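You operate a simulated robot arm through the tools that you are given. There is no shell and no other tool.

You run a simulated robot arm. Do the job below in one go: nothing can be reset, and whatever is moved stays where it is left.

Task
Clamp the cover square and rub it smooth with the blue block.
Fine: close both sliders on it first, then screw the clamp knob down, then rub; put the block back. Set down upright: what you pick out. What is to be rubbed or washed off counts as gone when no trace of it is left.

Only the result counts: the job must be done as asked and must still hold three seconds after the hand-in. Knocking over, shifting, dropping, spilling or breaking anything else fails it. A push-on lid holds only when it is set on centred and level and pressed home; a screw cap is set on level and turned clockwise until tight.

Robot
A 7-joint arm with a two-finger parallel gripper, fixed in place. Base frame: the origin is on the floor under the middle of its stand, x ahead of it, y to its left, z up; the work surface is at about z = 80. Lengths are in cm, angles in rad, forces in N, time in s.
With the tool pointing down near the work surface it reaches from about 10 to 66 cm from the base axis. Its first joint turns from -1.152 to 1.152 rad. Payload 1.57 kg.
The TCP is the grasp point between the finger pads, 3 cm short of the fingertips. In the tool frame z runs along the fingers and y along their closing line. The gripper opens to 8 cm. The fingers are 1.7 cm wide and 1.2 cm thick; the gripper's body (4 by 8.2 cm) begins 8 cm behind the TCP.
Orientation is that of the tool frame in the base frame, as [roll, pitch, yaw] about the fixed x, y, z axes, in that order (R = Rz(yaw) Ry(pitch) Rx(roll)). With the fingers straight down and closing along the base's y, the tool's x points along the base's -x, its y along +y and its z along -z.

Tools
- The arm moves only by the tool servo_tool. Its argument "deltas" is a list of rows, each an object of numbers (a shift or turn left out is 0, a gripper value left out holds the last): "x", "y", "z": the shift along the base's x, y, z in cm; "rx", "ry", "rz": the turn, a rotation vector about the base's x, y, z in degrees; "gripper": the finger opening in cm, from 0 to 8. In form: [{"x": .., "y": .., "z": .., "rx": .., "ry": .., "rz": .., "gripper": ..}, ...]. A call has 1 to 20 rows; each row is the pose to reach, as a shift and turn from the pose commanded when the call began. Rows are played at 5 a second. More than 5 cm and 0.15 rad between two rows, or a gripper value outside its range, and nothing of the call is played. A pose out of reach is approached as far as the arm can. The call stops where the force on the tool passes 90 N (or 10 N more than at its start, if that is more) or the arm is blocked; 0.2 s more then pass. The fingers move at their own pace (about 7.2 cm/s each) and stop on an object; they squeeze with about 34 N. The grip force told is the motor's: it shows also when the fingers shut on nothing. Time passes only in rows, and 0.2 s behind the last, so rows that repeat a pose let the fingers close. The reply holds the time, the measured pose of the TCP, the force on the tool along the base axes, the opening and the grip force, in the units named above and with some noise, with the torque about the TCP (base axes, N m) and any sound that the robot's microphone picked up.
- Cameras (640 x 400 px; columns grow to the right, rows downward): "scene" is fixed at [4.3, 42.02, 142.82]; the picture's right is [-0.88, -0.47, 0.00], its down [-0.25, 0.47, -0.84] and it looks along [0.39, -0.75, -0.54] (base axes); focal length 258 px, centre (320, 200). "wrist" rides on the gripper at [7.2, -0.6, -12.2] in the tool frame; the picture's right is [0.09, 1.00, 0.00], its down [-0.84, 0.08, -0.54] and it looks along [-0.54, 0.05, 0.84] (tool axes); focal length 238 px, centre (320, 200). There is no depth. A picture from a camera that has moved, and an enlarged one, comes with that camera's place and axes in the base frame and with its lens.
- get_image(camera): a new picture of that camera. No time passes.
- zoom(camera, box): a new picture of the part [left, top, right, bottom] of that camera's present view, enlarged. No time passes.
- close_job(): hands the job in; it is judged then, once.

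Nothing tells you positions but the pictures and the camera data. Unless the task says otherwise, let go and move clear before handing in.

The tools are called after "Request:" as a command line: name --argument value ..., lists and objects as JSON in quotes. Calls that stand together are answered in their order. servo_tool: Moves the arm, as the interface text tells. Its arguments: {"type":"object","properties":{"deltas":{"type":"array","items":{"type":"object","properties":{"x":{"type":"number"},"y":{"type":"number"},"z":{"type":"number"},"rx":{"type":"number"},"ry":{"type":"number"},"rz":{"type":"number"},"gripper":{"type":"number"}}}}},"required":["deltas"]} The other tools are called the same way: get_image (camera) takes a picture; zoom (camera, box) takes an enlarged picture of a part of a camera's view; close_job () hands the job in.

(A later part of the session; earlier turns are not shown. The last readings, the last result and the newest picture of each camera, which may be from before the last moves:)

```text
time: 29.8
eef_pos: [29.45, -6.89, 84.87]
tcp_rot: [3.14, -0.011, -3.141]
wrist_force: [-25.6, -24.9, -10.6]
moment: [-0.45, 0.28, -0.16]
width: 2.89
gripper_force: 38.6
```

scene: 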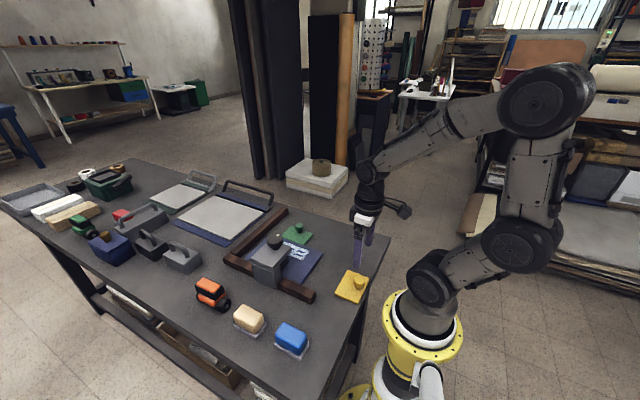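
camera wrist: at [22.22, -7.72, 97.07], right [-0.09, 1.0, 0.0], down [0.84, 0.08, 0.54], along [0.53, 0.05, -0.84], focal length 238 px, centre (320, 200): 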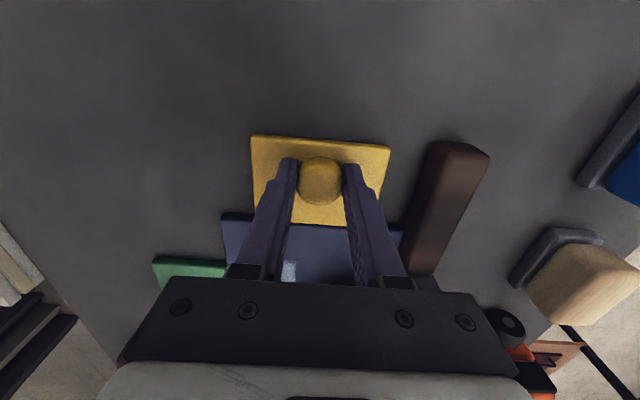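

It no longer advances (29.45 measured, 25 N), so the cover is against the far fence. I ease off, release, lift and check.

Request:
servo_tool --deltas '[{"x": -0.25}, {"x": -0.3, "gripper": 4.6}, {"x": -0.3, "gripper": 4.6}, {"x": -0.3, "gripper": 4.6}, {"x": -0.3, "z": 1}, {"x": -0.3, "z": 4}, {"x": -0.3, "z": 8}, {"x": -0.3, "z": 12}, {"x": -0.3, "z": 16}, {"x": -0.3, "z": 20}, {"x": -0.3, "z": 24}, {"x": -0.3, "z": 28}, {"x": -0.3, "z": 32}, {"x": -0.3, "z": 32}]'

Request:
get_image --camera "wrist"

Request:
zoom --camera "scene" --box '[210, 190, 370, 300]'

Request:
zoom --camera "wrist" --box '[120, 60, 440, 260]'

```text
time: 32.8
eef_pos: [29.59, -7.26, 116.8]
tcp_rot: [-3.141, -0.001, 3.142]
wrist_force: [0.4, -0.6, 0.7]
moment: [0.02, -0.01, 0.01]
width: 4.6
gripper_force: 0.1
```

```text
taken
camera wrist: at [22.34, -7.93, 128.98], right [-0.09, 1.0, 0.0], down [0.84, 0.08, 0.54], along [0.54, 0.05, -0.84], focal length 238 px, centre (320, 200)
```

wrist: 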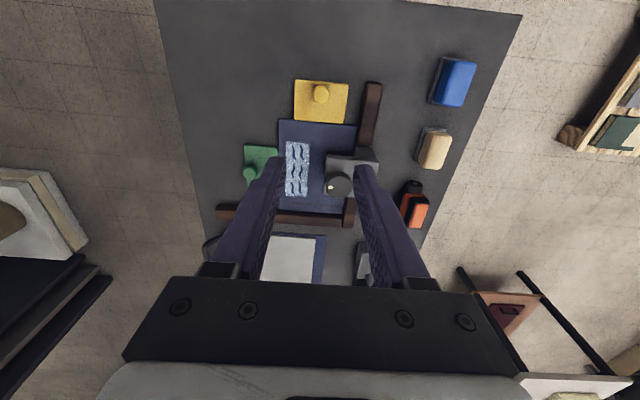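

```text
3.64 times, centred on (290, 245) of scene
camera zoom: at [4.3, 42.02, 142.82], right [-0.88, -0.47, 0.0], down [-0.25, 0.47, -0.84], along [0.39, -0.75, -0.54], focal length 937 px, centre (429, 36)
```

zoom: 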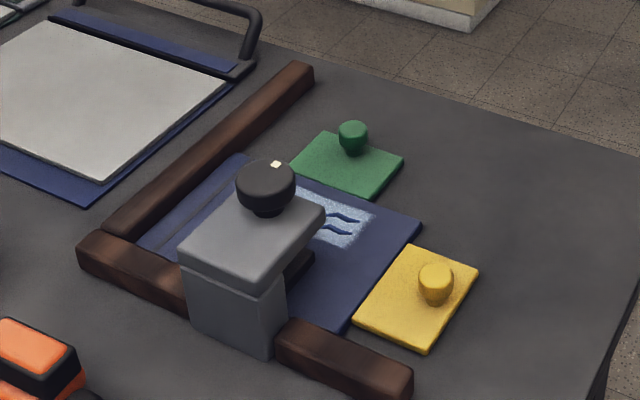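

```text
2.00 times, centred on (280, 160) of wrist
camera zoom: at [22.34, -7.93, 128.98], right [-0.09, 1.0, 0.0], down [0.84, 0.08, 0.54], along [0.54, 0.05, -0.84], focal length 477 px, centre (400, 280)
```

zoom: 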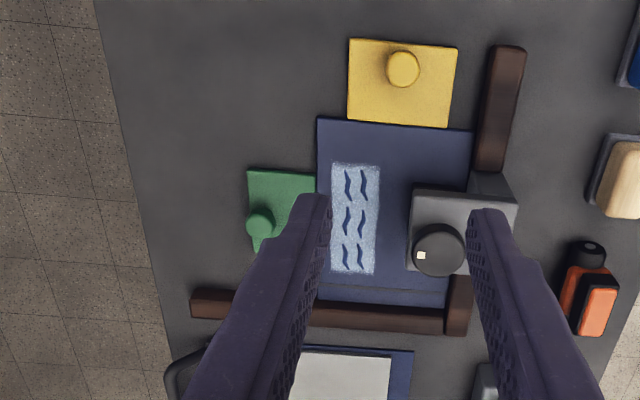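

Request:
zoom --camera "scene" --box '[240, 215, 304, 255]'

Request:
zoom --camera "scene" --box '[280, 220, 344, 284]'

Request:
zoom --camera "wrist" --box '[280, 110, 376, 230]'

```text
10.00 times, centred on (272, 235) of scene
camera zoom: at [4.3, 42.02, 142.82], right [-0.88, -0.47, 0.0], down [-0.25, 0.47, -0.84], along [0.39, -0.75, -0.54], focal length 2576 px, centre (800, -150)
```

zoom: 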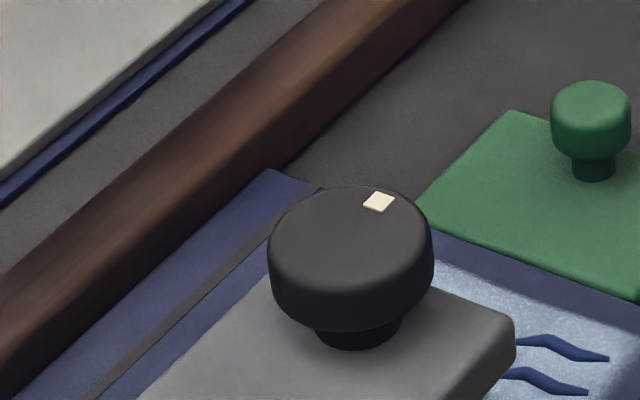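

```text
6.25 times, centred on (312, 252) of scene
camera zoom: at [4.3, 42.02, 142.82], right [-0.88, -0.47, 0.0], down [-0.25, 0.47, -0.84], along [0.39, -0.75, -0.54], focal length 1610 px, centre (370, -125)
```

zoom: 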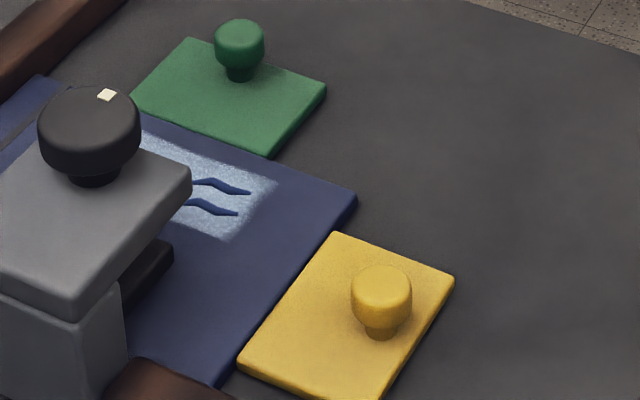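

```text
3.33 times, centred on (328, 170) of wrist
camera zoom: at [22.34, -7.93, 128.98], right [-0.09, 1.0, 0.0], down [0.84, 0.08, 0.54], along [0.54, 0.05, -0.84], focal length 794 px, centre (293, 300)
```

zoom: 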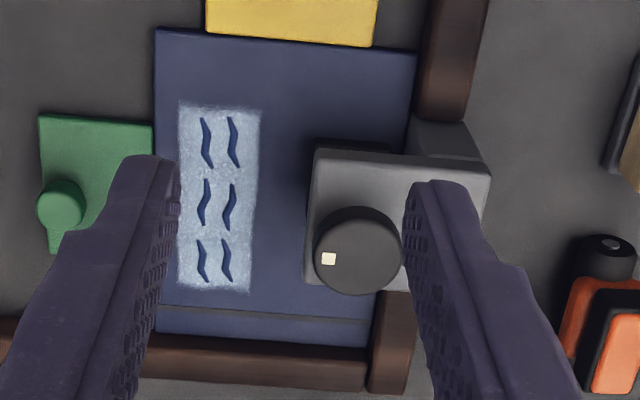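

Both sliders are closed and the cover looks square against both fences. Next is the clamp knob at about (42.05, -2.75, top z = 93): I go above it and turn the gripper ahead anticlockwise, so that there is a long clockwise turn to use.

Request:
servo_tool --deltas '[{"x": 2, "y": 0.7, "gripper": 8}, {"x": 5, "y": 1.5, "z": -1, "rz": 8, "gripper": 8}, {"x": 8, "y": 3, "z": -2, "rz": 16}, {"x": 11, "y": 4, "z": -3, "rz": 24}, {"x": 12.5, "y": 4.5, "z": -5, "rz": 32}, {"x": 12.5, "y": 4.5, "z": -6, "rz": 40}, {"x": 12.5, "y": 4.5, "z": -8, "rz": 48}, {"x": 12.5, "y": 4.5, "z": -10, "rz": 56}, {"x": 12.5, "y": 4.5, "z": -12, "rz": 64}, {"x": 12.5, "y": 4.5, "z": -14, "rz": 72}, {"x": 12.5, "y": 4.5, "z": -16, "rz": 80}, {"x": 12.5, "y": 4.5, "z": -17, "rz": 80}]'

Request:
get_image --camera "wrist"

Request:
get_image --camera "scene"

```text
time: 35.4
eef_pos: [42.35, -2.44, 99.77]
tcp_rot: [-3.141, 0.0, -1.742]
wrist_force: [0.0, -0.4, 0.6]
moment: [0.0, -0.03, 0.02]
width: 7.99
gripper_force: 0.0
```

```text
taken
camera wrist: at [41.7, -9.73, 111.98], right [-1.0, 0.08, 0.0], down [0.07, 0.84, 0.54], along [0.04, 0.54, -0.84], focal length 238 px, centre (320, 200)
```

wrist: 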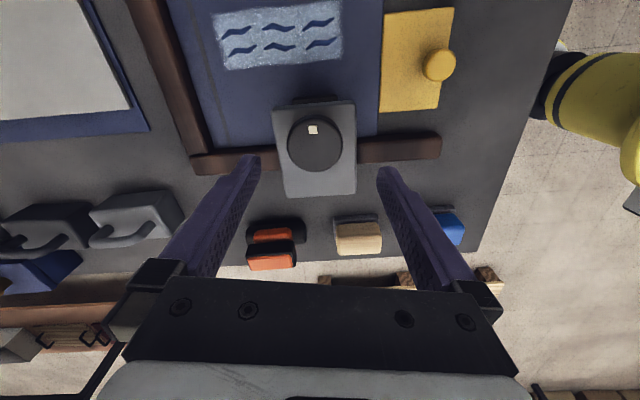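

```text
taken
```

scene: 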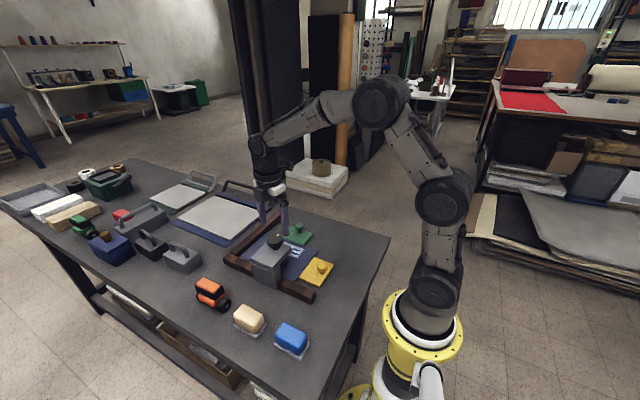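

Request:
zoom --camera "wrist" --box '[256, 90, 384, 210]'

Request:
zoom --camera "wrist" --box '[80, 0, 480, 200]'

```text
3.33 times, centred on (320, 150) of wrist
camera zoom: at [41.7, -9.73, 111.98], right [-1.0, 0.08, 0.0], down [0.07, 0.84, 0.54], along [0.04, 0.54, -0.84], focal length 794 px, centre (320, 367)
```

zoom: 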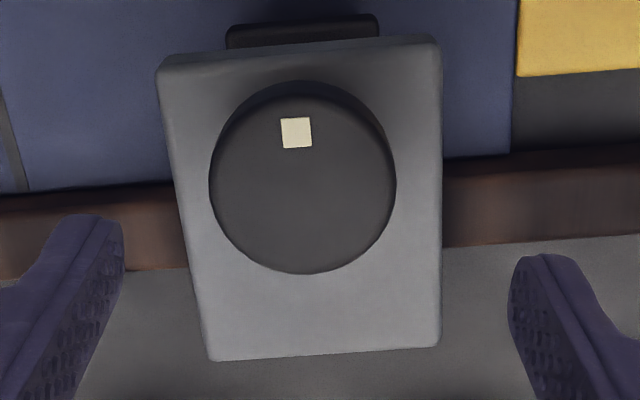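

```text
1.60 times, centred on (280, 100) of wrist
camera zoom: at [41.7, -9.73, 111.98], right [-1.0, 0.08, 0.0], down [0.07, 0.84, 0.54], along [0.04, 0.54, -0.84], focal length 381 px, centre (384, 360)
```

zoom: 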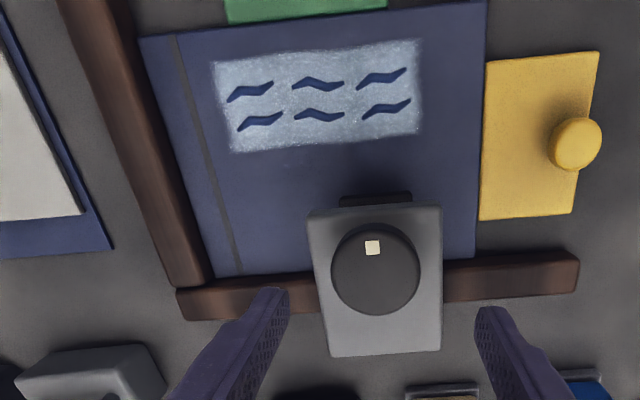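

The view from this side shows the knob at about (42.7, -2.85). I fine-position, descend so the fingertips come beside the knob, and grip it.

Request:
servo_tool --deltas '[{"x": 0.35, "y": -0.4, "z": -2}, {"x": 0.35, "y": -0.4, "z": -4}, {"x": 0.35, "y": -0.4, "z": -5.9}, {"x": 0.35, "y": -0.4, "z": -5.9}]'

Request:
get_image --camera "wrist"

Request:
zoom --camera "scene" --box '[220, 170, 348, 290]'

```text
time: 36.4
eef_pos: [42.64, -2.76, 94.13]
tcp_rot: [-3.142, -0.001, -1.745]
wrist_force: [0.1, 0.3, 0.3]
moment: [0.03, 0.02, 0.02]
width: 7.99
gripper_force: 0.1
```

```text
taken
camera wrist: at [42.02, -10.13, 106.25], right [-1.0, 0.08, 0.0], down [0.07, 0.84, 0.54], along [0.04, 0.54, -0.84], focal length 238 px, centre (320, 200)
```

wrist: 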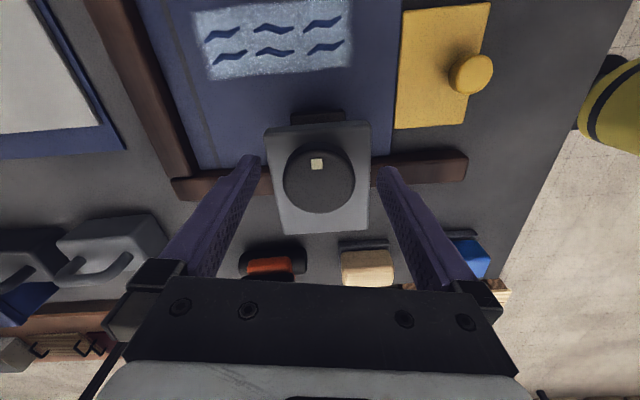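

```text
3.33 times, centred on (284, 230) of scene
camera zoom: at [4.3, 42.02, 142.82], right [-0.88, -0.47, 0.0], down [-0.25, 0.47, -0.84], along [0.39, -0.75, -0.54], focal length 859 px, centre (440, 100)
```

zoom: 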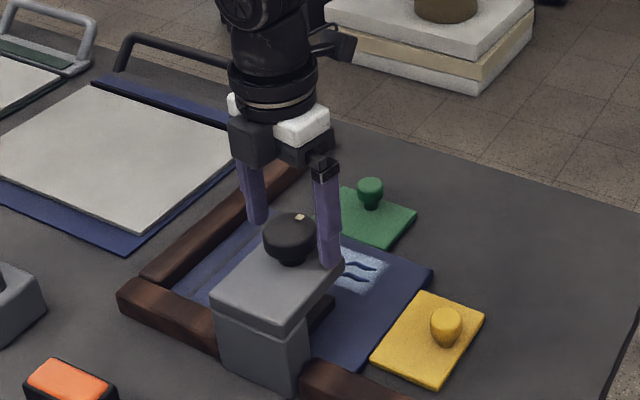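

The knob is centred between the fingers. I close on it and begin turning clockwise (negative about z).

Request:
servo_tool --deltas '[{"z": -0.3, "gripper": 8}, {"z": -0.3, "gripper": 0}, {"z": -0.3, "gripper": 0}, {"z": -0.3, "gripper": 0}, {"z": -0.3, "gripper": 0}]'

Request:
get_image --camera "wrist"

```text
time: 37.6
eef_pos: [42.73, -2.91, 93.75]
tcp_rot: [-3.14, -0.001, -1.745]
wrist_force: [9.9, -1.5, -7.5]
moment: [-0.15, -0.59, -0.02]
width: 4.7
gripper_force: 45.0
```

```text
taken
camera wrist: at [42.01, -10.14, 105.89], right [-1.0, 0.08, 0.0], down [0.07, 0.84, 0.54], along [0.05, 0.54, -0.84], focal length 238 px, centre (320, 200)
```

wrist: 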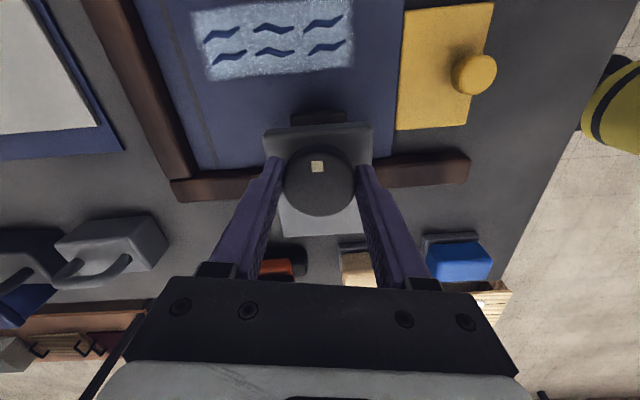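

Request:
servo_tool --deltas '[{"rz": -5}, {"rz": -12}, {"rz": -20}, {"rz": -28}, {"rz": -36}, {"rz": -40}]'

Request:
get_image --camera "wrist"

Request:
zoom --camera "scene" --box '[220, 210, 316, 290]'

```text
time: 39.0
eef_pos: [42.56, -2.76, 93.78]
tcp_rot: [3.14, 0.003, -2.447]
wrist_force: [4.7, 12.6, 3.8]
moment: [1.1, -1.11, 0.04]
width: 4.74
gripper_force: 45.3
```

```text
taken
camera wrist: at [37.37, -7.99, 105.89], right [-0.71, 0.71, 0.0], down [0.59, 0.59, 0.54], along [0.38, 0.39, -0.84], focal length 238 px, centre (320, 200)
```

wrist: 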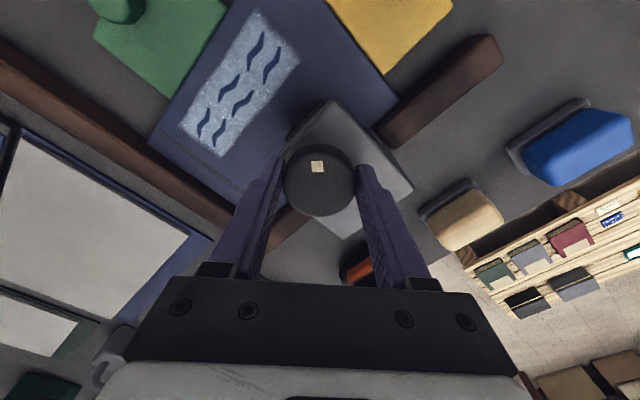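

```text
5.00 times, centred on (268, 250) of scene
camera zoom: at [4.31, 42.05, 142.81], right [-0.88, -0.47, 0.0], down [-0.25, 0.47, -0.84], along [0.39, -0.75, -0.54], focal length 1288 px, centre (580, -50)
```

zoom: 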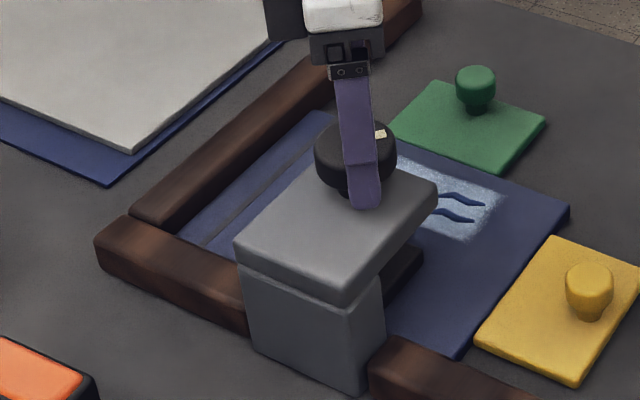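

Request:
servo_tool --deltas '[{"rz": -8}, {"rz": -16}, {"rz": -24}, {"rz": -32}, {"rz": -40}, {"rz": -48}, {"rz": -56}, {"rz": -64}, {"rz": -72}, {"rz": -80}, {"rz": -80}]'

Request:
get_image --camera "wrist"

Request:
zoom --camera "scene" --box '[220, 210, 316, 290]'

```text
time: 41.4
eef_pos: [42.49, -2.55, 93.77]
tcp_rot: [3.133, -0.003, 2.437]
wrist_force: [5.9, 38.0, 17.9]
moment: [0.74, -0.76, 0.02]
width: 4.71
gripper_force: 44.7
```

```text
taken
camera wrist: at [36.51, 1.56, 105.88], right [0.57, 0.82, 0.01], down [0.69, -0.49, 0.54], along [0.45, -0.3, -0.84], focal length 238 px, centre (320, 200)
```

wrist: 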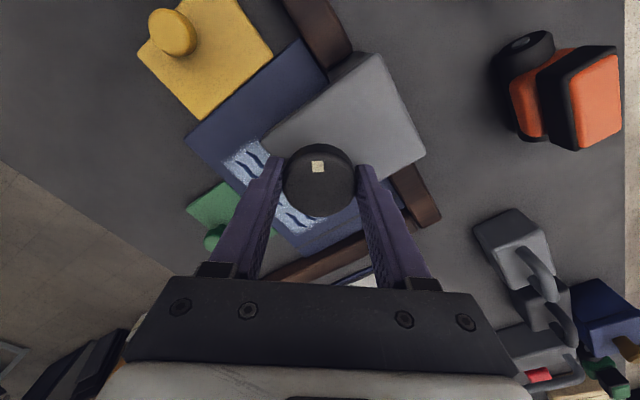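

```text
5.00 times, centred on (268, 250) of scene
camera zoom: at [4.29, 42.12, 142.79], right [-0.88, -0.47, 0.0], down [-0.25, 0.47, -0.84], along [0.39, -0.75, -0.54], focal length 1288 px, centre (580, -50)
```

zoom: 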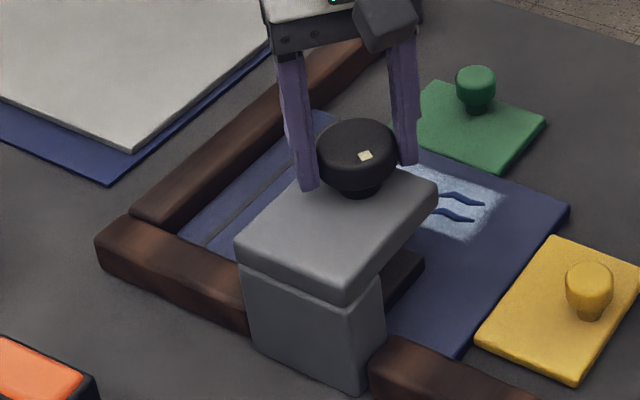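

Request:
servo_tool --deltas '[{"y": 0.3}, {"y": 0.3, "rz": -8}, {"y": 0.3, "rz": -16}, {"y": 0.3, "rz": -24}, {"y": 0.3, "rz": -32}, {"y": 0.3, "rz": -40}, {"y": 0.3, "rz": -48}, {"y": 0.3, "rz": -56}, {"y": 0.3, "rz": -56}]'

Request:
get_image --camera "wrist"

Request:
zoom --camera "scene" --box '[220, 210, 316, 290]'

```text
time: 43.4
eef_pos: [42.72, -2.53, 93.8]
tcp_rot: [3.133, -0.003, 1.461]
wrist_force: [20.9, 26.0, 5.0]
moment: [0.7, -0.59, 0.86]
width: 4.73
gripper_force: 45.1
```

```text
taken
camera wrist: at [42.68, 4.68, 105.88], right [1.0, -0.02, 0.01], down [-0.02, -0.84, 0.54], along [0.0, -0.54, -0.84], focal length 238 px, centre (320, 200)
```

wrist: 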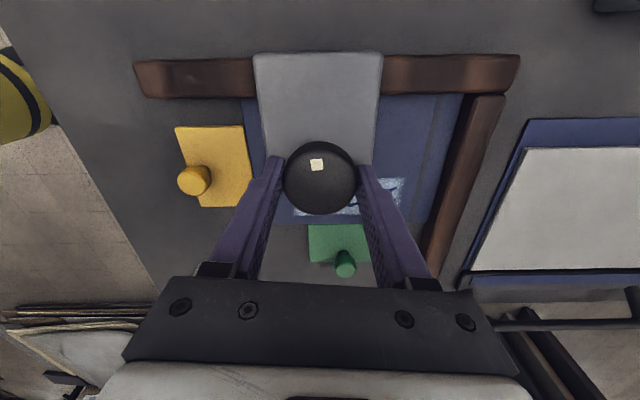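

```text
5.00 times, centred on (268, 250) of scene
camera zoom: at [4.35, 42.08, 142.79], right [-0.88, -0.47, 0.0], down [-0.25, 0.47, -0.84], along [0.39, -0.75, -0.54], focal length 1288 px, centre (580, -50)
```

zoom: 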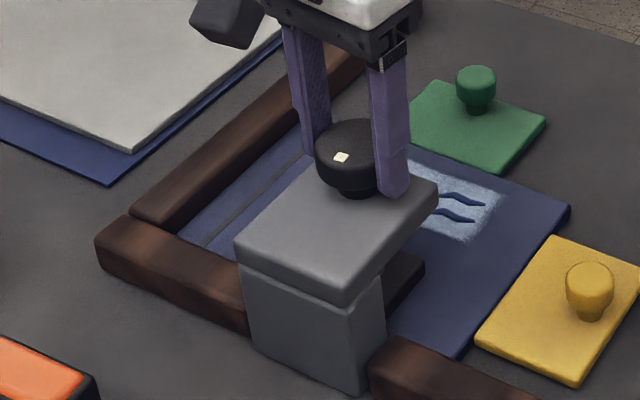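

Resistance appears now (0.86 N m about z). I turn a bit further to see whether it tightens.

Request:
servo_tool --deltas '[{"x": 0.1, "y": 0.2, "rz": -6}, {"x": 0.1, "y": 0.2, "rz": -12}, {"x": 0.1, "y": 0.2, "rz": -18}, {"x": 0.1, "y": 0.2, "rz": -18}]'

Request:
get_image --camera "wrist"

Request:
zoom --camera "scene" --box '[250, 230, 314, 280]'

```text
time: 44.4
eef_pos: [42.73, -2.5, 93.67]
tcp_rot: [3.133, -0.004, 1.151]
wrist_force: [22.8, -3.6, -2.1]
moment: [-0.5, -0.24, 1.04]
width: 4.72
gripper_force: 44.7
```

```text
taken
camera wrist: at [44.93, 4.27, 105.82], right [0.95, -0.32, 0.01], down [-0.27, -0.79, 0.54], along [-0.17, -0.52, -0.84], focal length 238 px, centre (320, 200)
```

wrist: 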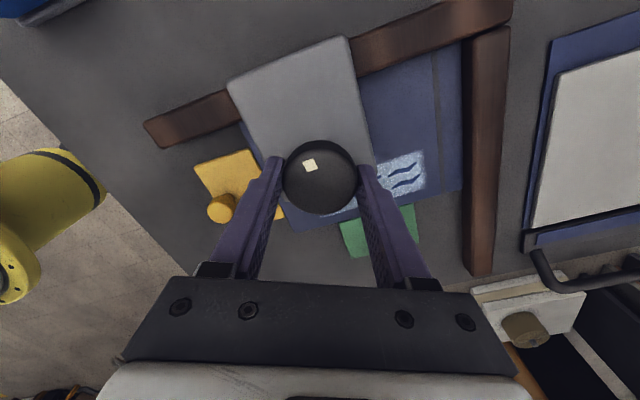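

```text
8.00 times, centred on (282, 255) of scene
camera zoom: at [4.37, 42.01, 142.82], right [-0.88, -0.47, 0.0], down [-0.25, 0.47, -0.84], along [0.39, -0.75, -0.54], focal length 2061 px, centre (624, -240)
```

zoom: 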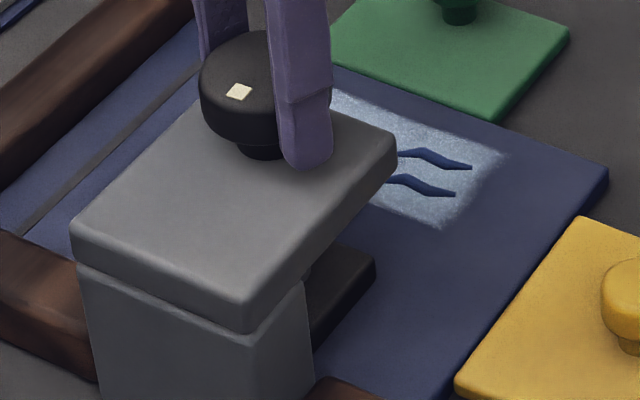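

The knob marker has now slipped in the grip at about 1 N m, so it seems tight. I'll regrip and try once more to confirm it is fully down.

Request:
servo_tool --deltas '[{"gripper": 6.5}, {"gripper": 6.5}, {"gripper": 6.5, "rz": 8}, {"rz": 16}, {"rz": 24}, {"rz": 32}, {"rz": 40}, {"rz": 48}, {"rz": 56}, {"rz": 64}, {"rz": 72}, {"rz": 80}, {"rz": 88}, {"rz": 96}, {"rz": 104}, {"rz": 112}, {"rz": 118}, {"rz": 118}]'

Request:
get_image --camera "wrist"

Request:
zoom --camera "scene" --box '[250, 230, 314, 280]'

```text
time: 48.2
eef_pos: [42.53, -2.25, 93.72]
tcp_rot: [-3.141, 0.0, -3.071]
wrist_force: [0.6, -0.1, -1.0]
moment: [0.0, 0.01, 0.0]
width: 6.52
gripper_force: 0.1
```

```text
taken
camera wrist: at [35.32, -3.58, 105.88], right [-0.16, 0.99, 0.0], down [0.83, 0.14, 0.54], along [0.53, 0.09, -0.84], focal length 238 px, centre (320, 200)
```

wrist: 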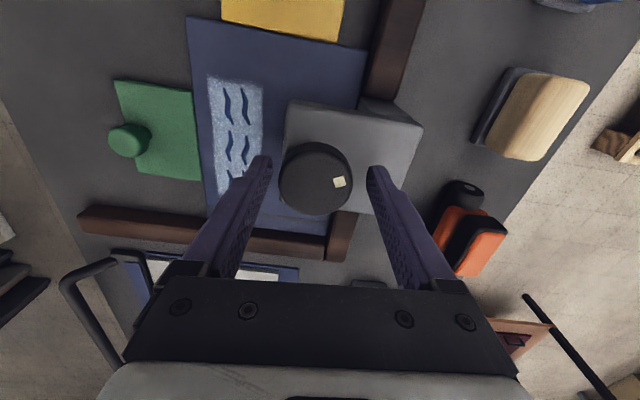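

```text
8.00 times, centred on (282, 255) of scene
camera zoom: at [4.3, 42.02, 142.82], right [-0.88, -0.47, 0.0], down [-0.25, 0.47, -0.84], along [0.39, -0.75, -0.54], focal length 2061 px, centre (624, -240)
```

zoom: 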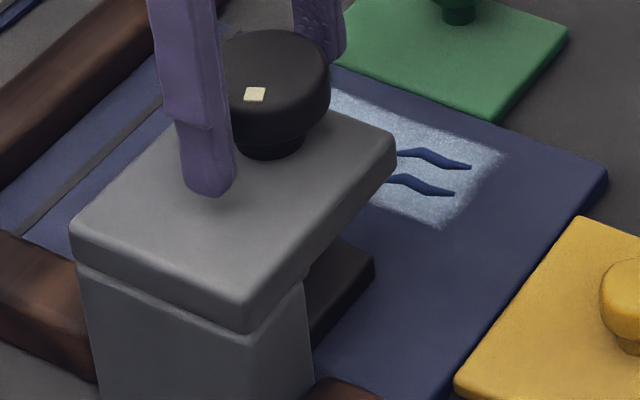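

Request:
servo_tool --deltas '[{"y": -0.2}, {"y": -0.2, "gripper": 0}, {"y": -0.2, "gripper": 0}, {"y": -0.2, "gripper": 0}]'

Request:
get_image --camera "wrist"

Request:
servo_tool --deltas '[{"rz": -6}, {"rz": -12}, {"rz": -20}, {"rz": -28}, {"rz": -36}, {"rz": -44}, {"rz": -44}]'

Request:
get_image --camera "wrist"

```text
time: 49.2
eef_pos: [42.47, -2.67, 93.71]
tcp_rot: [-3.14, 0.0, -3.072]
wrist_force: [0.6, -7.0, 0.3]
moment: [-0.2, -0.09, 0.02]
width: 4.73
gripper_force: 45.5
```

```text
taken
camera wrist: at [35.31, -3.82, 105.78], right [-0.16, 0.99, 0.0], down [0.83, 0.14, 0.54], along [0.54, 0.09, -0.84], focal length 238 px, centre (320, 200)
```

wrist: 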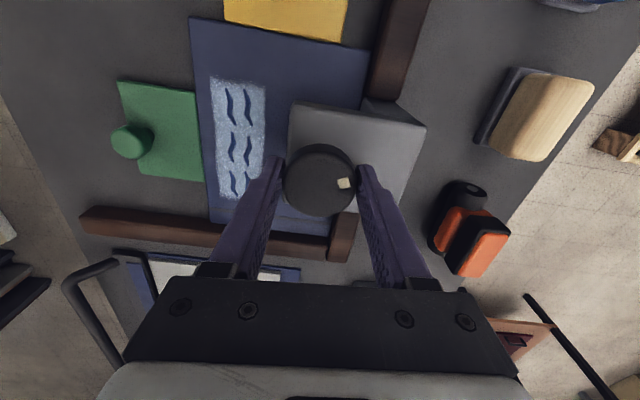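

```text
time: 50.8
eef_pos: [42.54, -2.42, 93.6]
tcp_rot: [3.138, 0.0, 2.443]
wrist_force: [4.9, 14.8, 2.2]
moment: [0.44, 0.04, 0.99]
width: 4.74
gripper_force: 44.9
```

```text
taken
camera wrist: at [36.53, 1.62, 105.69], right [0.57, 0.82, 0.0], down [0.69, -0.48, 0.54], along [0.45, -0.31, -0.84], focal length 238 px, centre (320, 200)
```

wrist: 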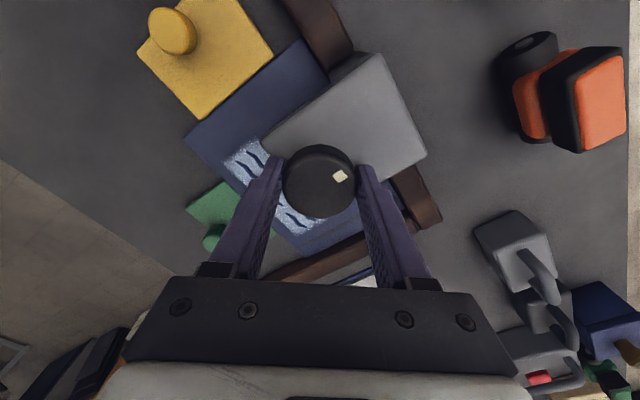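

Knob advanced a further ~27° before slipping; I keep turning to see if it is really at its end.

Request:
servo_tool --deltas '[{"rz": -8}, {"rz": -16}, {"rz": -24}, {"rz": -32}, {"rz": -40}, {"rz": -40}]'

Request:
get_image --camera "wrist"

Request:
zoom --camera "scene" --box '[250, 230, 314, 280]'

```text
time: 52.2
eef_pos: [42.74, -2.63, 93.64]
tcp_rot: [3.135, 0.001, 1.745]
wrist_force: [19.4, 15.1, -4.3]
moment: [0.4, -0.43, 1.17]
width: 4.71
gripper_force: 45.0
```

```text
taken
camera wrist: at [40.7, 4.33, 105.81], right [0.96, 0.26, 0.01], down [0.22, -0.81, 0.54], along [0.15, -0.52, -0.84], focal length 238 px, centre (320, 200)
```

wrist: 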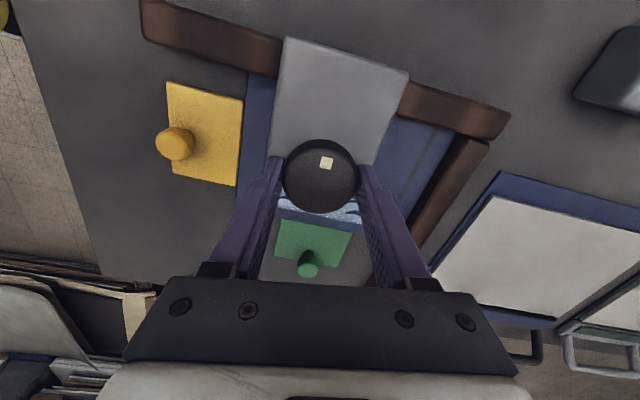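

```text
8.00 times, centred on (282, 255) of scene
camera zoom: at [4.36, 42.05, 142.8], right [-0.88, -0.47, 0.0], down [-0.25, 0.47, -0.84], along [0.39, -0.75, -0.54], focal length 2061 px, centre (624, -240)
```

zoom: 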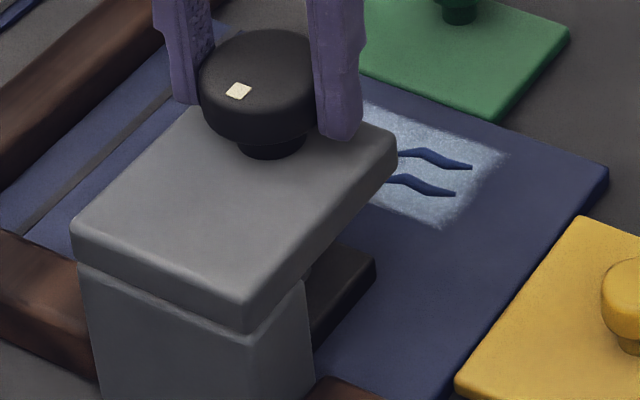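

The knob is back at exactly the same angle as at the first tightening and slips at 1.17 N m, so the clamp is tight. I release, rise, turn the gripper back to its default direction, and look at it again.

Request:
servo_tool --deltas '[{"gripper": 7}, {"gripper": 7}, {"gripper": 7}, {"gripper": 7, "z": 2}, {"gripper": 7, "z": 5}, {"z": 9, "rz": 8}, {"z": 13, "rz": 16}, {"z": 16, "rz": 24}, {"z": 16, "rz": 32}, {"z": 16, "rz": 40}, {"z": 16, "rz": 48}, {"z": 16, "rz": 56}, {"z": 16, "rz": 64}, {"z": 16, "rz": 72}, {"z": 16, "rz": 80}, {"z": 16, "rz": 80}]'

Request:
get_image --camera "wrist"

Request:
zoom --camera "scene" --box '[230, 210, 342, 290]'

```text
time: 55.6
eef_pos: [42.61, -2.54, 109.72]
tcp_rot: [-3.141, 0.0, -3.14]
wrist_force: [0.3, -0.7, -1.1]
moment: [-0.01, -0.03, -0.03]
width: 7.0
gripper_force: 0.0
```

```text
taken
camera wrist: at [35.31, -3.32, 121.87], right [-0.09, 1.0, 0.0], down [0.84, 0.08, 0.54], along [0.54, 0.05, -0.84], focal length 238 px, centre (320, 200)
```

wrist: 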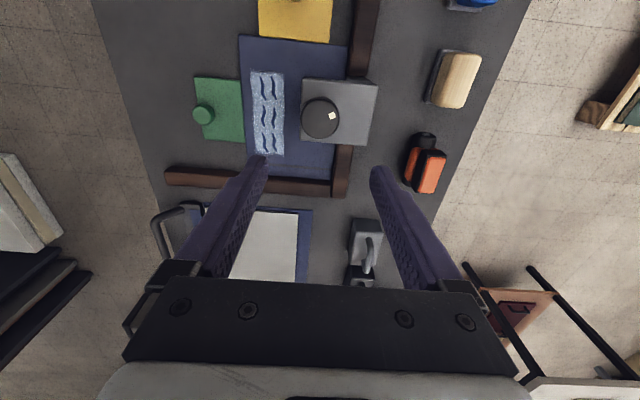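

```text
5.00 times, centred on (286, 250) of scene
camera zoom: at [4.3, 42.02, 142.82], right [-0.88, -0.47, 0.0], down [-0.25, 0.47, -0.84], along [0.39, -0.75, -0.54], focal length 1288 px, centre (490, -50)
```

zoom: 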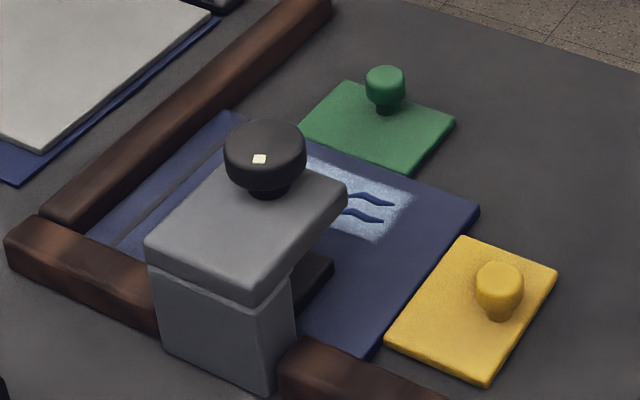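

Request:
zoom --camera "scene" --box '[270, 250, 310, 285]'

Request:
zoom --camera "wrist" --box '[230, 20, 390, 200]'

```text
11.43 times, centred on (290, 268) of scene
camera zoom: at [4.3, 42.02, 142.82], right [-0.88, -0.47, 0.0], down [-0.25, 0.47, -0.84], along [0.39, -0.75, -0.54], focal length 2944 px, centre (663, -571)
```

zoom: 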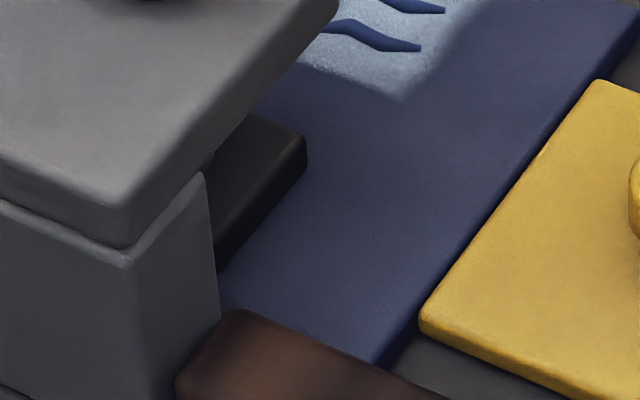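

```text
2.22 times, centred on (310, 110) of wrist
camera zoom: at [35.31, -3.32, 121.87], right [-0.09, 1.0, 0.0], down [0.84, 0.08, 0.54], along [0.54, 0.05, -0.84], focal length 530 px, centre (342, 400)
```

zoom: 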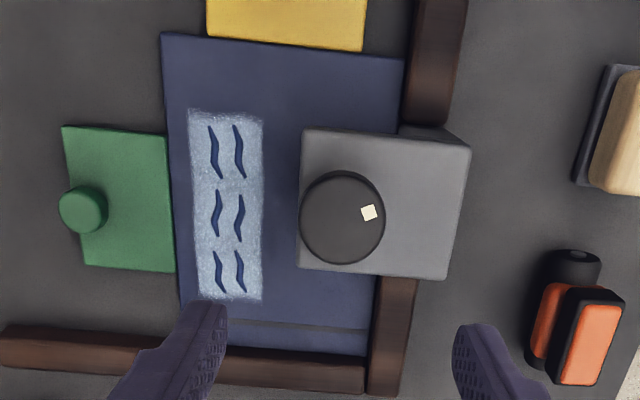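

The jaw pad now lies on the cover, so it is clamped. I go to the blue block near (25.8, 15.6) and look at it from close by.

Request:
servo_tool --deltas '[{"x": -2.5, "y": 2.7, "gripper": 8}, {"x": -5, "y": 5.4, "gripper": 8}, {"x": -7.5, "y": 8.1}, {"x": -10, "y": 10.8}, {"x": -12.5, "y": 13.5}, {"x": -15, "y": 16.2}, {"x": -16.8, "y": 18.1, "z": -2}, {"x": -16.8, "y": 18.1, "z": -6}, {"x": -16.8, "y": 18.1, "z": -10}, {"x": -16.8, "y": 18.1, "z": -13}, {"x": -16.8, "y": 18.1, "z": -13}]'

Request:
get_image --camera "wrist"

Request:
zoom --camera "wrist" --box '[256, 110, 384, 190]'

```text
time: 58.0
eef_pos: [25.91, 15.74, 96.61]
tcp_rot: [3.142, 0.0, 3.142]
wrist_force: [-0.1, 0.2, -0.1]
moment: [-0.01, 0.0, -0.01]
width: 7.99
gripper_force: 0.1
```

```text
taken
camera wrist: at [18.64, 15.02, 108.8], right [-0.09, 1.0, 0.0], down [0.84, 0.08, 0.54], along [0.54, 0.05, -0.84], focal length 238 px, centre (320, 200)
```

wrist: 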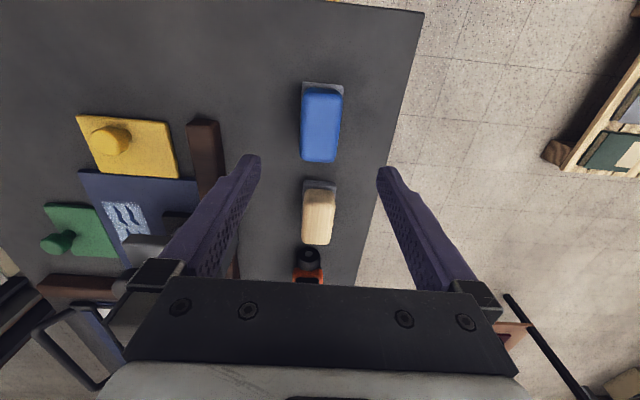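

```text
5.00 times, centred on (320, 150) of wrist
camera zoom: at [18.64, 15.02, 108.8], right [-0.09, 1.0, 0.0], down [0.84, 0.08, 0.54], along [0.54, 0.05, -0.84], focal length 1192 px, centre (320, 450)
```

zoom: 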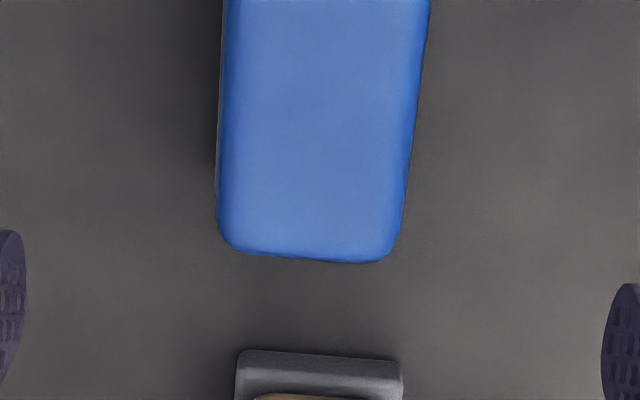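

Request:
zoom --camera "wrist" --box '[272, 70, 368, 170]'

Request:
zoom --camera "scene" --box '[256, 310, 320, 362]'

```text
4.00 times, centred on (320, 120) of wrist
camera zoom: at [18.64, 15.02, 108.8], right [-0.09, 1.0, 0.0], down [0.84, 0.08, 0.54], along [0.54, 0.05, -0.84], focal length 953 px, centre (320, 520)
```

zoom: 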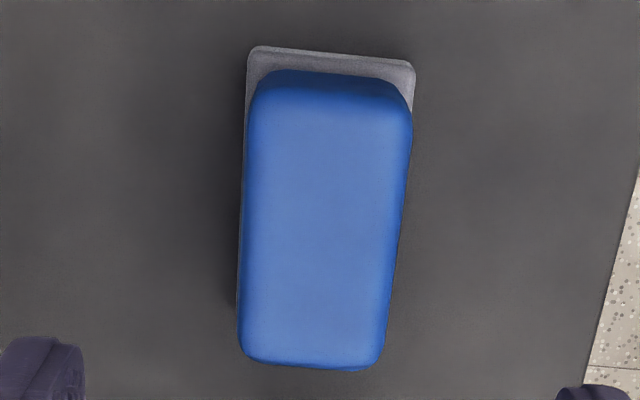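

```text
7.69 times, centred on (288, 336) of scene
camera zoom: at [4.3, 42.02, 142.82], right [-0.88, -0.47, 0.0], down [-0.25, 0.47, -0.84], along [0.39, -0.75, -0.54], focal length 1981 px, centre (566, -846)
```

zoom: 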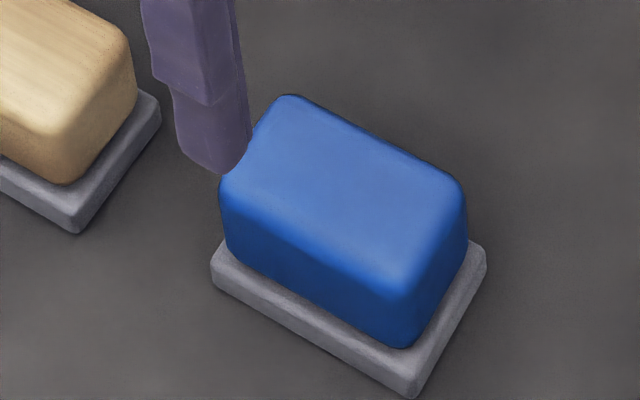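

The block (about 7.2 × 4.1 × 3.3 cm) sits on a grey base, centred at (25.9, 15.63). I descend so the fingertips stay just above the base and grip its sides.

Request:
servo_tool --deltas '[{"y": -0.08, "z": -4}, {"y": -0.08, "z": -8}, {"y": -0.08, "z": -10.8}, {"y": -0.08, "z": -11.8}, {"y": -0.08, "z": -11.8}]'

Request:
get_image --camera "wrist"

Request:
zoom --camera "scene" --box '[256, 300, 336, 362]'

```text
time: 59.2
eef_pos: [25.78, 15.5, 84.81]
tcp_rot: [3.141, 0.001, 3.141]
wrist_force: [0.0, 0.3, -0.6]
moment: [0.0, -0.01, 0.01]
width: 8.01
gripper_force: 0.1
```

```text
taken
camera wrist: at [18.58, 14.77, 96.93], right [-0.09, 1.0, 0.0], down [0.84, 0.08, 0.54], along [0.54, 0.05, -0.84], focal length 238 px, centre (320, 200)
```

wrist: 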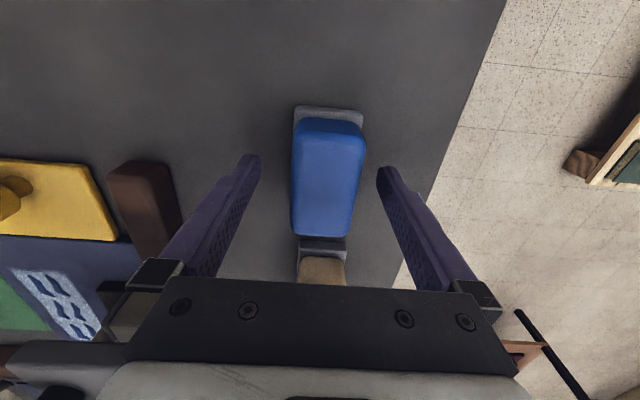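

```text
6.45 times, centred on (296, 331) of scene
camera zoom: at [4.3, 42.02, 142.82], right [-0.88, -0.47, 0.0], down [-0.25, 0.47, -0.84], along [0.39, -0.75, -0.54], focal length 1662 px, centre (475, -645)
```

zoom: 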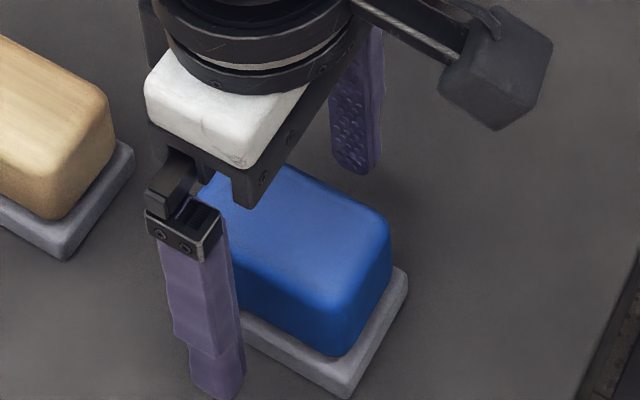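

Request:
zoom --camera "wrist" --box '[256, 95, 400, 255]'

```text
2.50 times, centred on (328, 175) of wrist
camera zoom: at [18.58, 14.77, 96.93], right [-0.09, 1.0, 0.0], down [0.84, 0.08, 0.54], along [0.54, 0.05, -0.84], focal length 596 px, centre (300, 262)
```

zoom: 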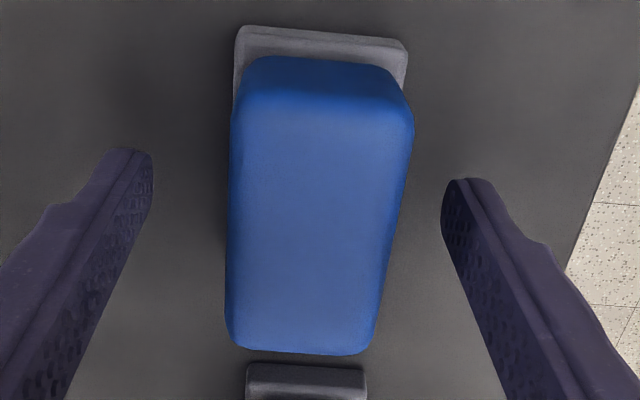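

Request:
servo_tool --deltas '[{"x": 0.1, "y": 0.2}, {"x": 0.1, "y": 0.2}, {"x": 0.1, "y": 0.2, "gripper": 5}, {"x": 0.1, "y": 0.2, "gripper": 5}]'

Request:
zoom --camera "wrist" --box '[256, 95, 400, 255]'

```text
time: 60.2
eef_pos: [25.74, 15.81, 84.84]
tcp_rot: [3.141, 0.0, -3.141]
wrist_force: [-0.1, 0.2, -0.3]
moment: [0.01, 0.02, 0.04]
width: 5.0
gripper_force: 0.0
```

```text
2.50 times, centred on (328, 175) of wrist
camera zoom: at [18.67, 15.01, 96.99], right [-0.09, 1.0, 0.0], down [0.84, 0.08, 0.54], along [0.54, 0.05, -0.84], focal length 596 px, centre (300, 262)
```

zoom: 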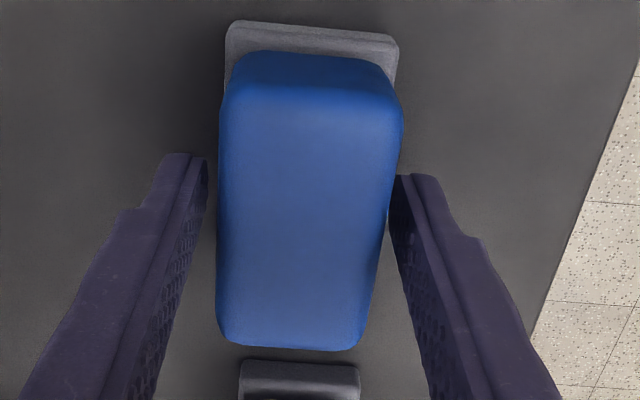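

The block is well centred between the fingers. I close and lift a little to see whether the grey base stays on the table.

Request:
servo_tool --deltas '[{"gripper": 3}, {"gripper": 0}, {"gripper": 0}, {"gripper": 0}]'

Request:
servo_tool --deltas '[{"z": 0.5}, {"z": 1.5}, {"z": 3}, {"z": 5}, {"z": 5}]'

Request:
zoom --camera "scene" --box '[256, 290, 336, 362]'

Request:
get_image --camera "wrist"

```text
time: 61.2
eef_pos: [25.82, 15.7, 84.73]
tcp_rot: [3.141, 0.001, 3.141]
wrist_force: [0.2, 0.7, 0.1]
moment: [0.03, 0.02, 0.02]
width: 3.96
gripper_force: 33.6
```

```text
time: 62.4
eef_pos: [25.8, 15.8, 89.88]
tcp_rot: [3.141, -0.001, 3.141]
wrist_force: [-0.3, 0.1, -2.4]
moment: [0.02, 0.01, -0.01]
width: 3.93
gripper_force: 34.4
```

```text
5.56 times, centred on (296, 326) of scene
camera zoom: at [4.31, 42.02, 142.82], right [-0.88, -0.47, 0.0], down [-0.25, 0.47, -0.84], along [0.39, -0.75, -0.54], focal length 1431 px, centre (453, -500)
```

zoom: 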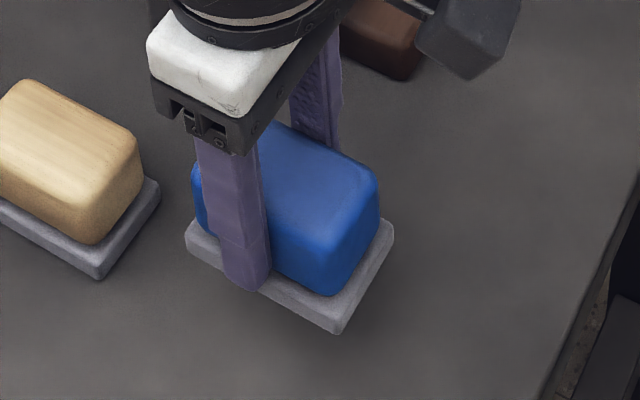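

```text
taken
camera wrist: at [18.61, 15.05, 102.09], right [-0.09, 1.0, 0.0], down [0.84, 0.08, 0.54], along [0.54, 0.05, -0.84], focal length 238 px, centre (320, 200)
```

wrist: 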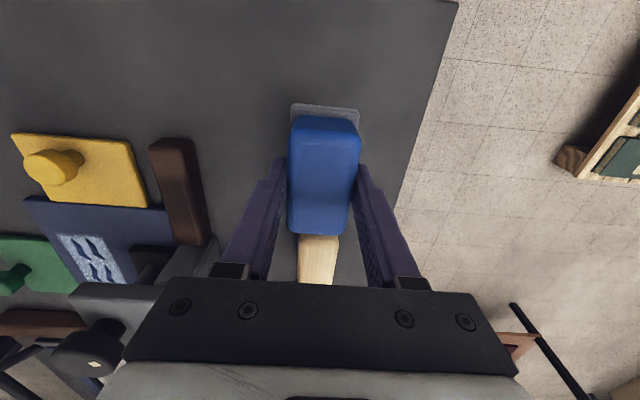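

The grey base came along, so it is the block's rubbing sole (bottom about 4.75 cm below the TCP). The patch lies at about x 38.9–52.7, y -13.6 to -8.3; I carry the block high over the clamp to above the patch.

Request:
servo_tool --deltas '[{"z": 4}, {"z": 8}, {"z": 12}, {"z": 15}, {"x": 2.5, "y": -3.3, "z": 15}, {"x": 5, "y": -6.6, "z": 15}, {"x": 7.5, "y": -9.9, "z": 15}, {"x": 10, "y": -13.2, "z": 15}, {"x": 12.5, "y": -16.5, "z": 15}, {"x": 15, "y": -19.8, "z": 15}, {"x": 17.5, "y": -23.1, "z": 15}, {"x": 20.2, "y": -26.6, "z": 15}, {"x": 20.2, "y": -26.6, "z": 15}]'

Request:
get_image --camera "wrist"

Request:
get_image --camera "scene"

```text
time: 65.2
eef_pos: [46.06, -11.42, 104.65]
tcp_rot: [3.14, 0.001, -3.139]
wrist_force: [-0.2, 0.1, -2.1]
moment: [0.01, 0.0, 0.0]
width: 3.97
gripper_force: 34.4
```

```text
taken
camera wrist: at [38.86, -12.12, 116.9], right [-0.09, 1.0, 0.0], down [0.84, 0.08, 0.54], along [0.54, 0.05, -0.84], focal length 238 px, centre (320, 200)
```

wrist: 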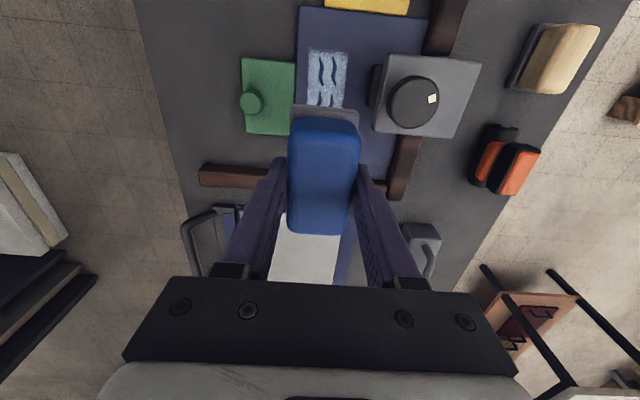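

```text
taken
```

scene: 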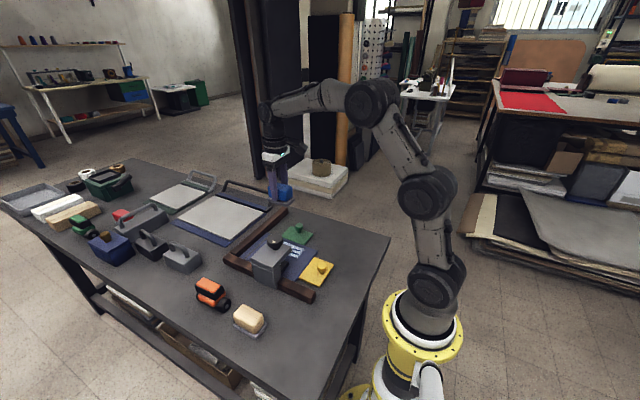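

The measured pose is (46.06, -11.42). I descend to just above the cover, then feel for contact gently.

Request:
servo_tool --deltas '[{"z": -4}, {"z": -8}, {"z": -12}, {"z": -15}, {"z": -17}, {"z": -18}, {"z": -18}]'

Request:
get_image --camera "wrist"

Request:
zoom --camera "scene" --box '[220, 180, 348, 290]'

```text
time: 66.8
eef_pos: [46.15, -11.06, 86.52]
tcp_rot: [-3.141, 0.0, 3.141]
wrist_force: [-0.6, 0.1, -1.0]
moment: [0.01, 0.01, -0.02]
width: 3.97
gripper_force: 34.0
```

```text
taken
camera wrist: at [38.88, -11.59, 98.76], right [-0.09, 1.0, 0.0], down [0.84, 0.08, 0.54], along [0.54, 0.05, -0.84], focal length 238 px, centre (320, 200)
```

wrist: 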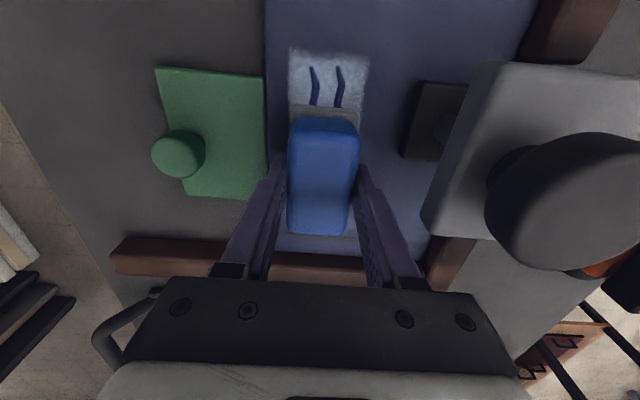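

```text
3.64 times, centred on (284, 235) of scene
camera zoom: at [4.31, 42.02, 142.82], right [-0.88, -0.47, 0.0], down [-0.25, 0.47, -0.84], along [0.39, -0.75, -0.54], focal length 937 px, centre (451, 73)
```

zoom: 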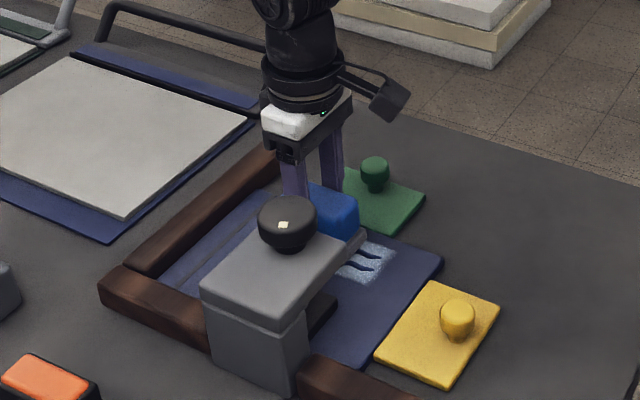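

Request:
servo_tool --deltas '[{"z": -0.2}, {"z": -0.4}, {"z": -0.6}, {"z": -0.7}, {"z": -0.8}]'

```text
time: 68.0
eef_pos: [45.99, -11.0, 86.01]
tcp_rot: [-3.141, 0.002, 3.14]
wrist_force: [-0.6, 0.9, 4.5]
moment: [0.03, 0.31, -0.04]
width: 3.97
gripper_force: 34.1
```

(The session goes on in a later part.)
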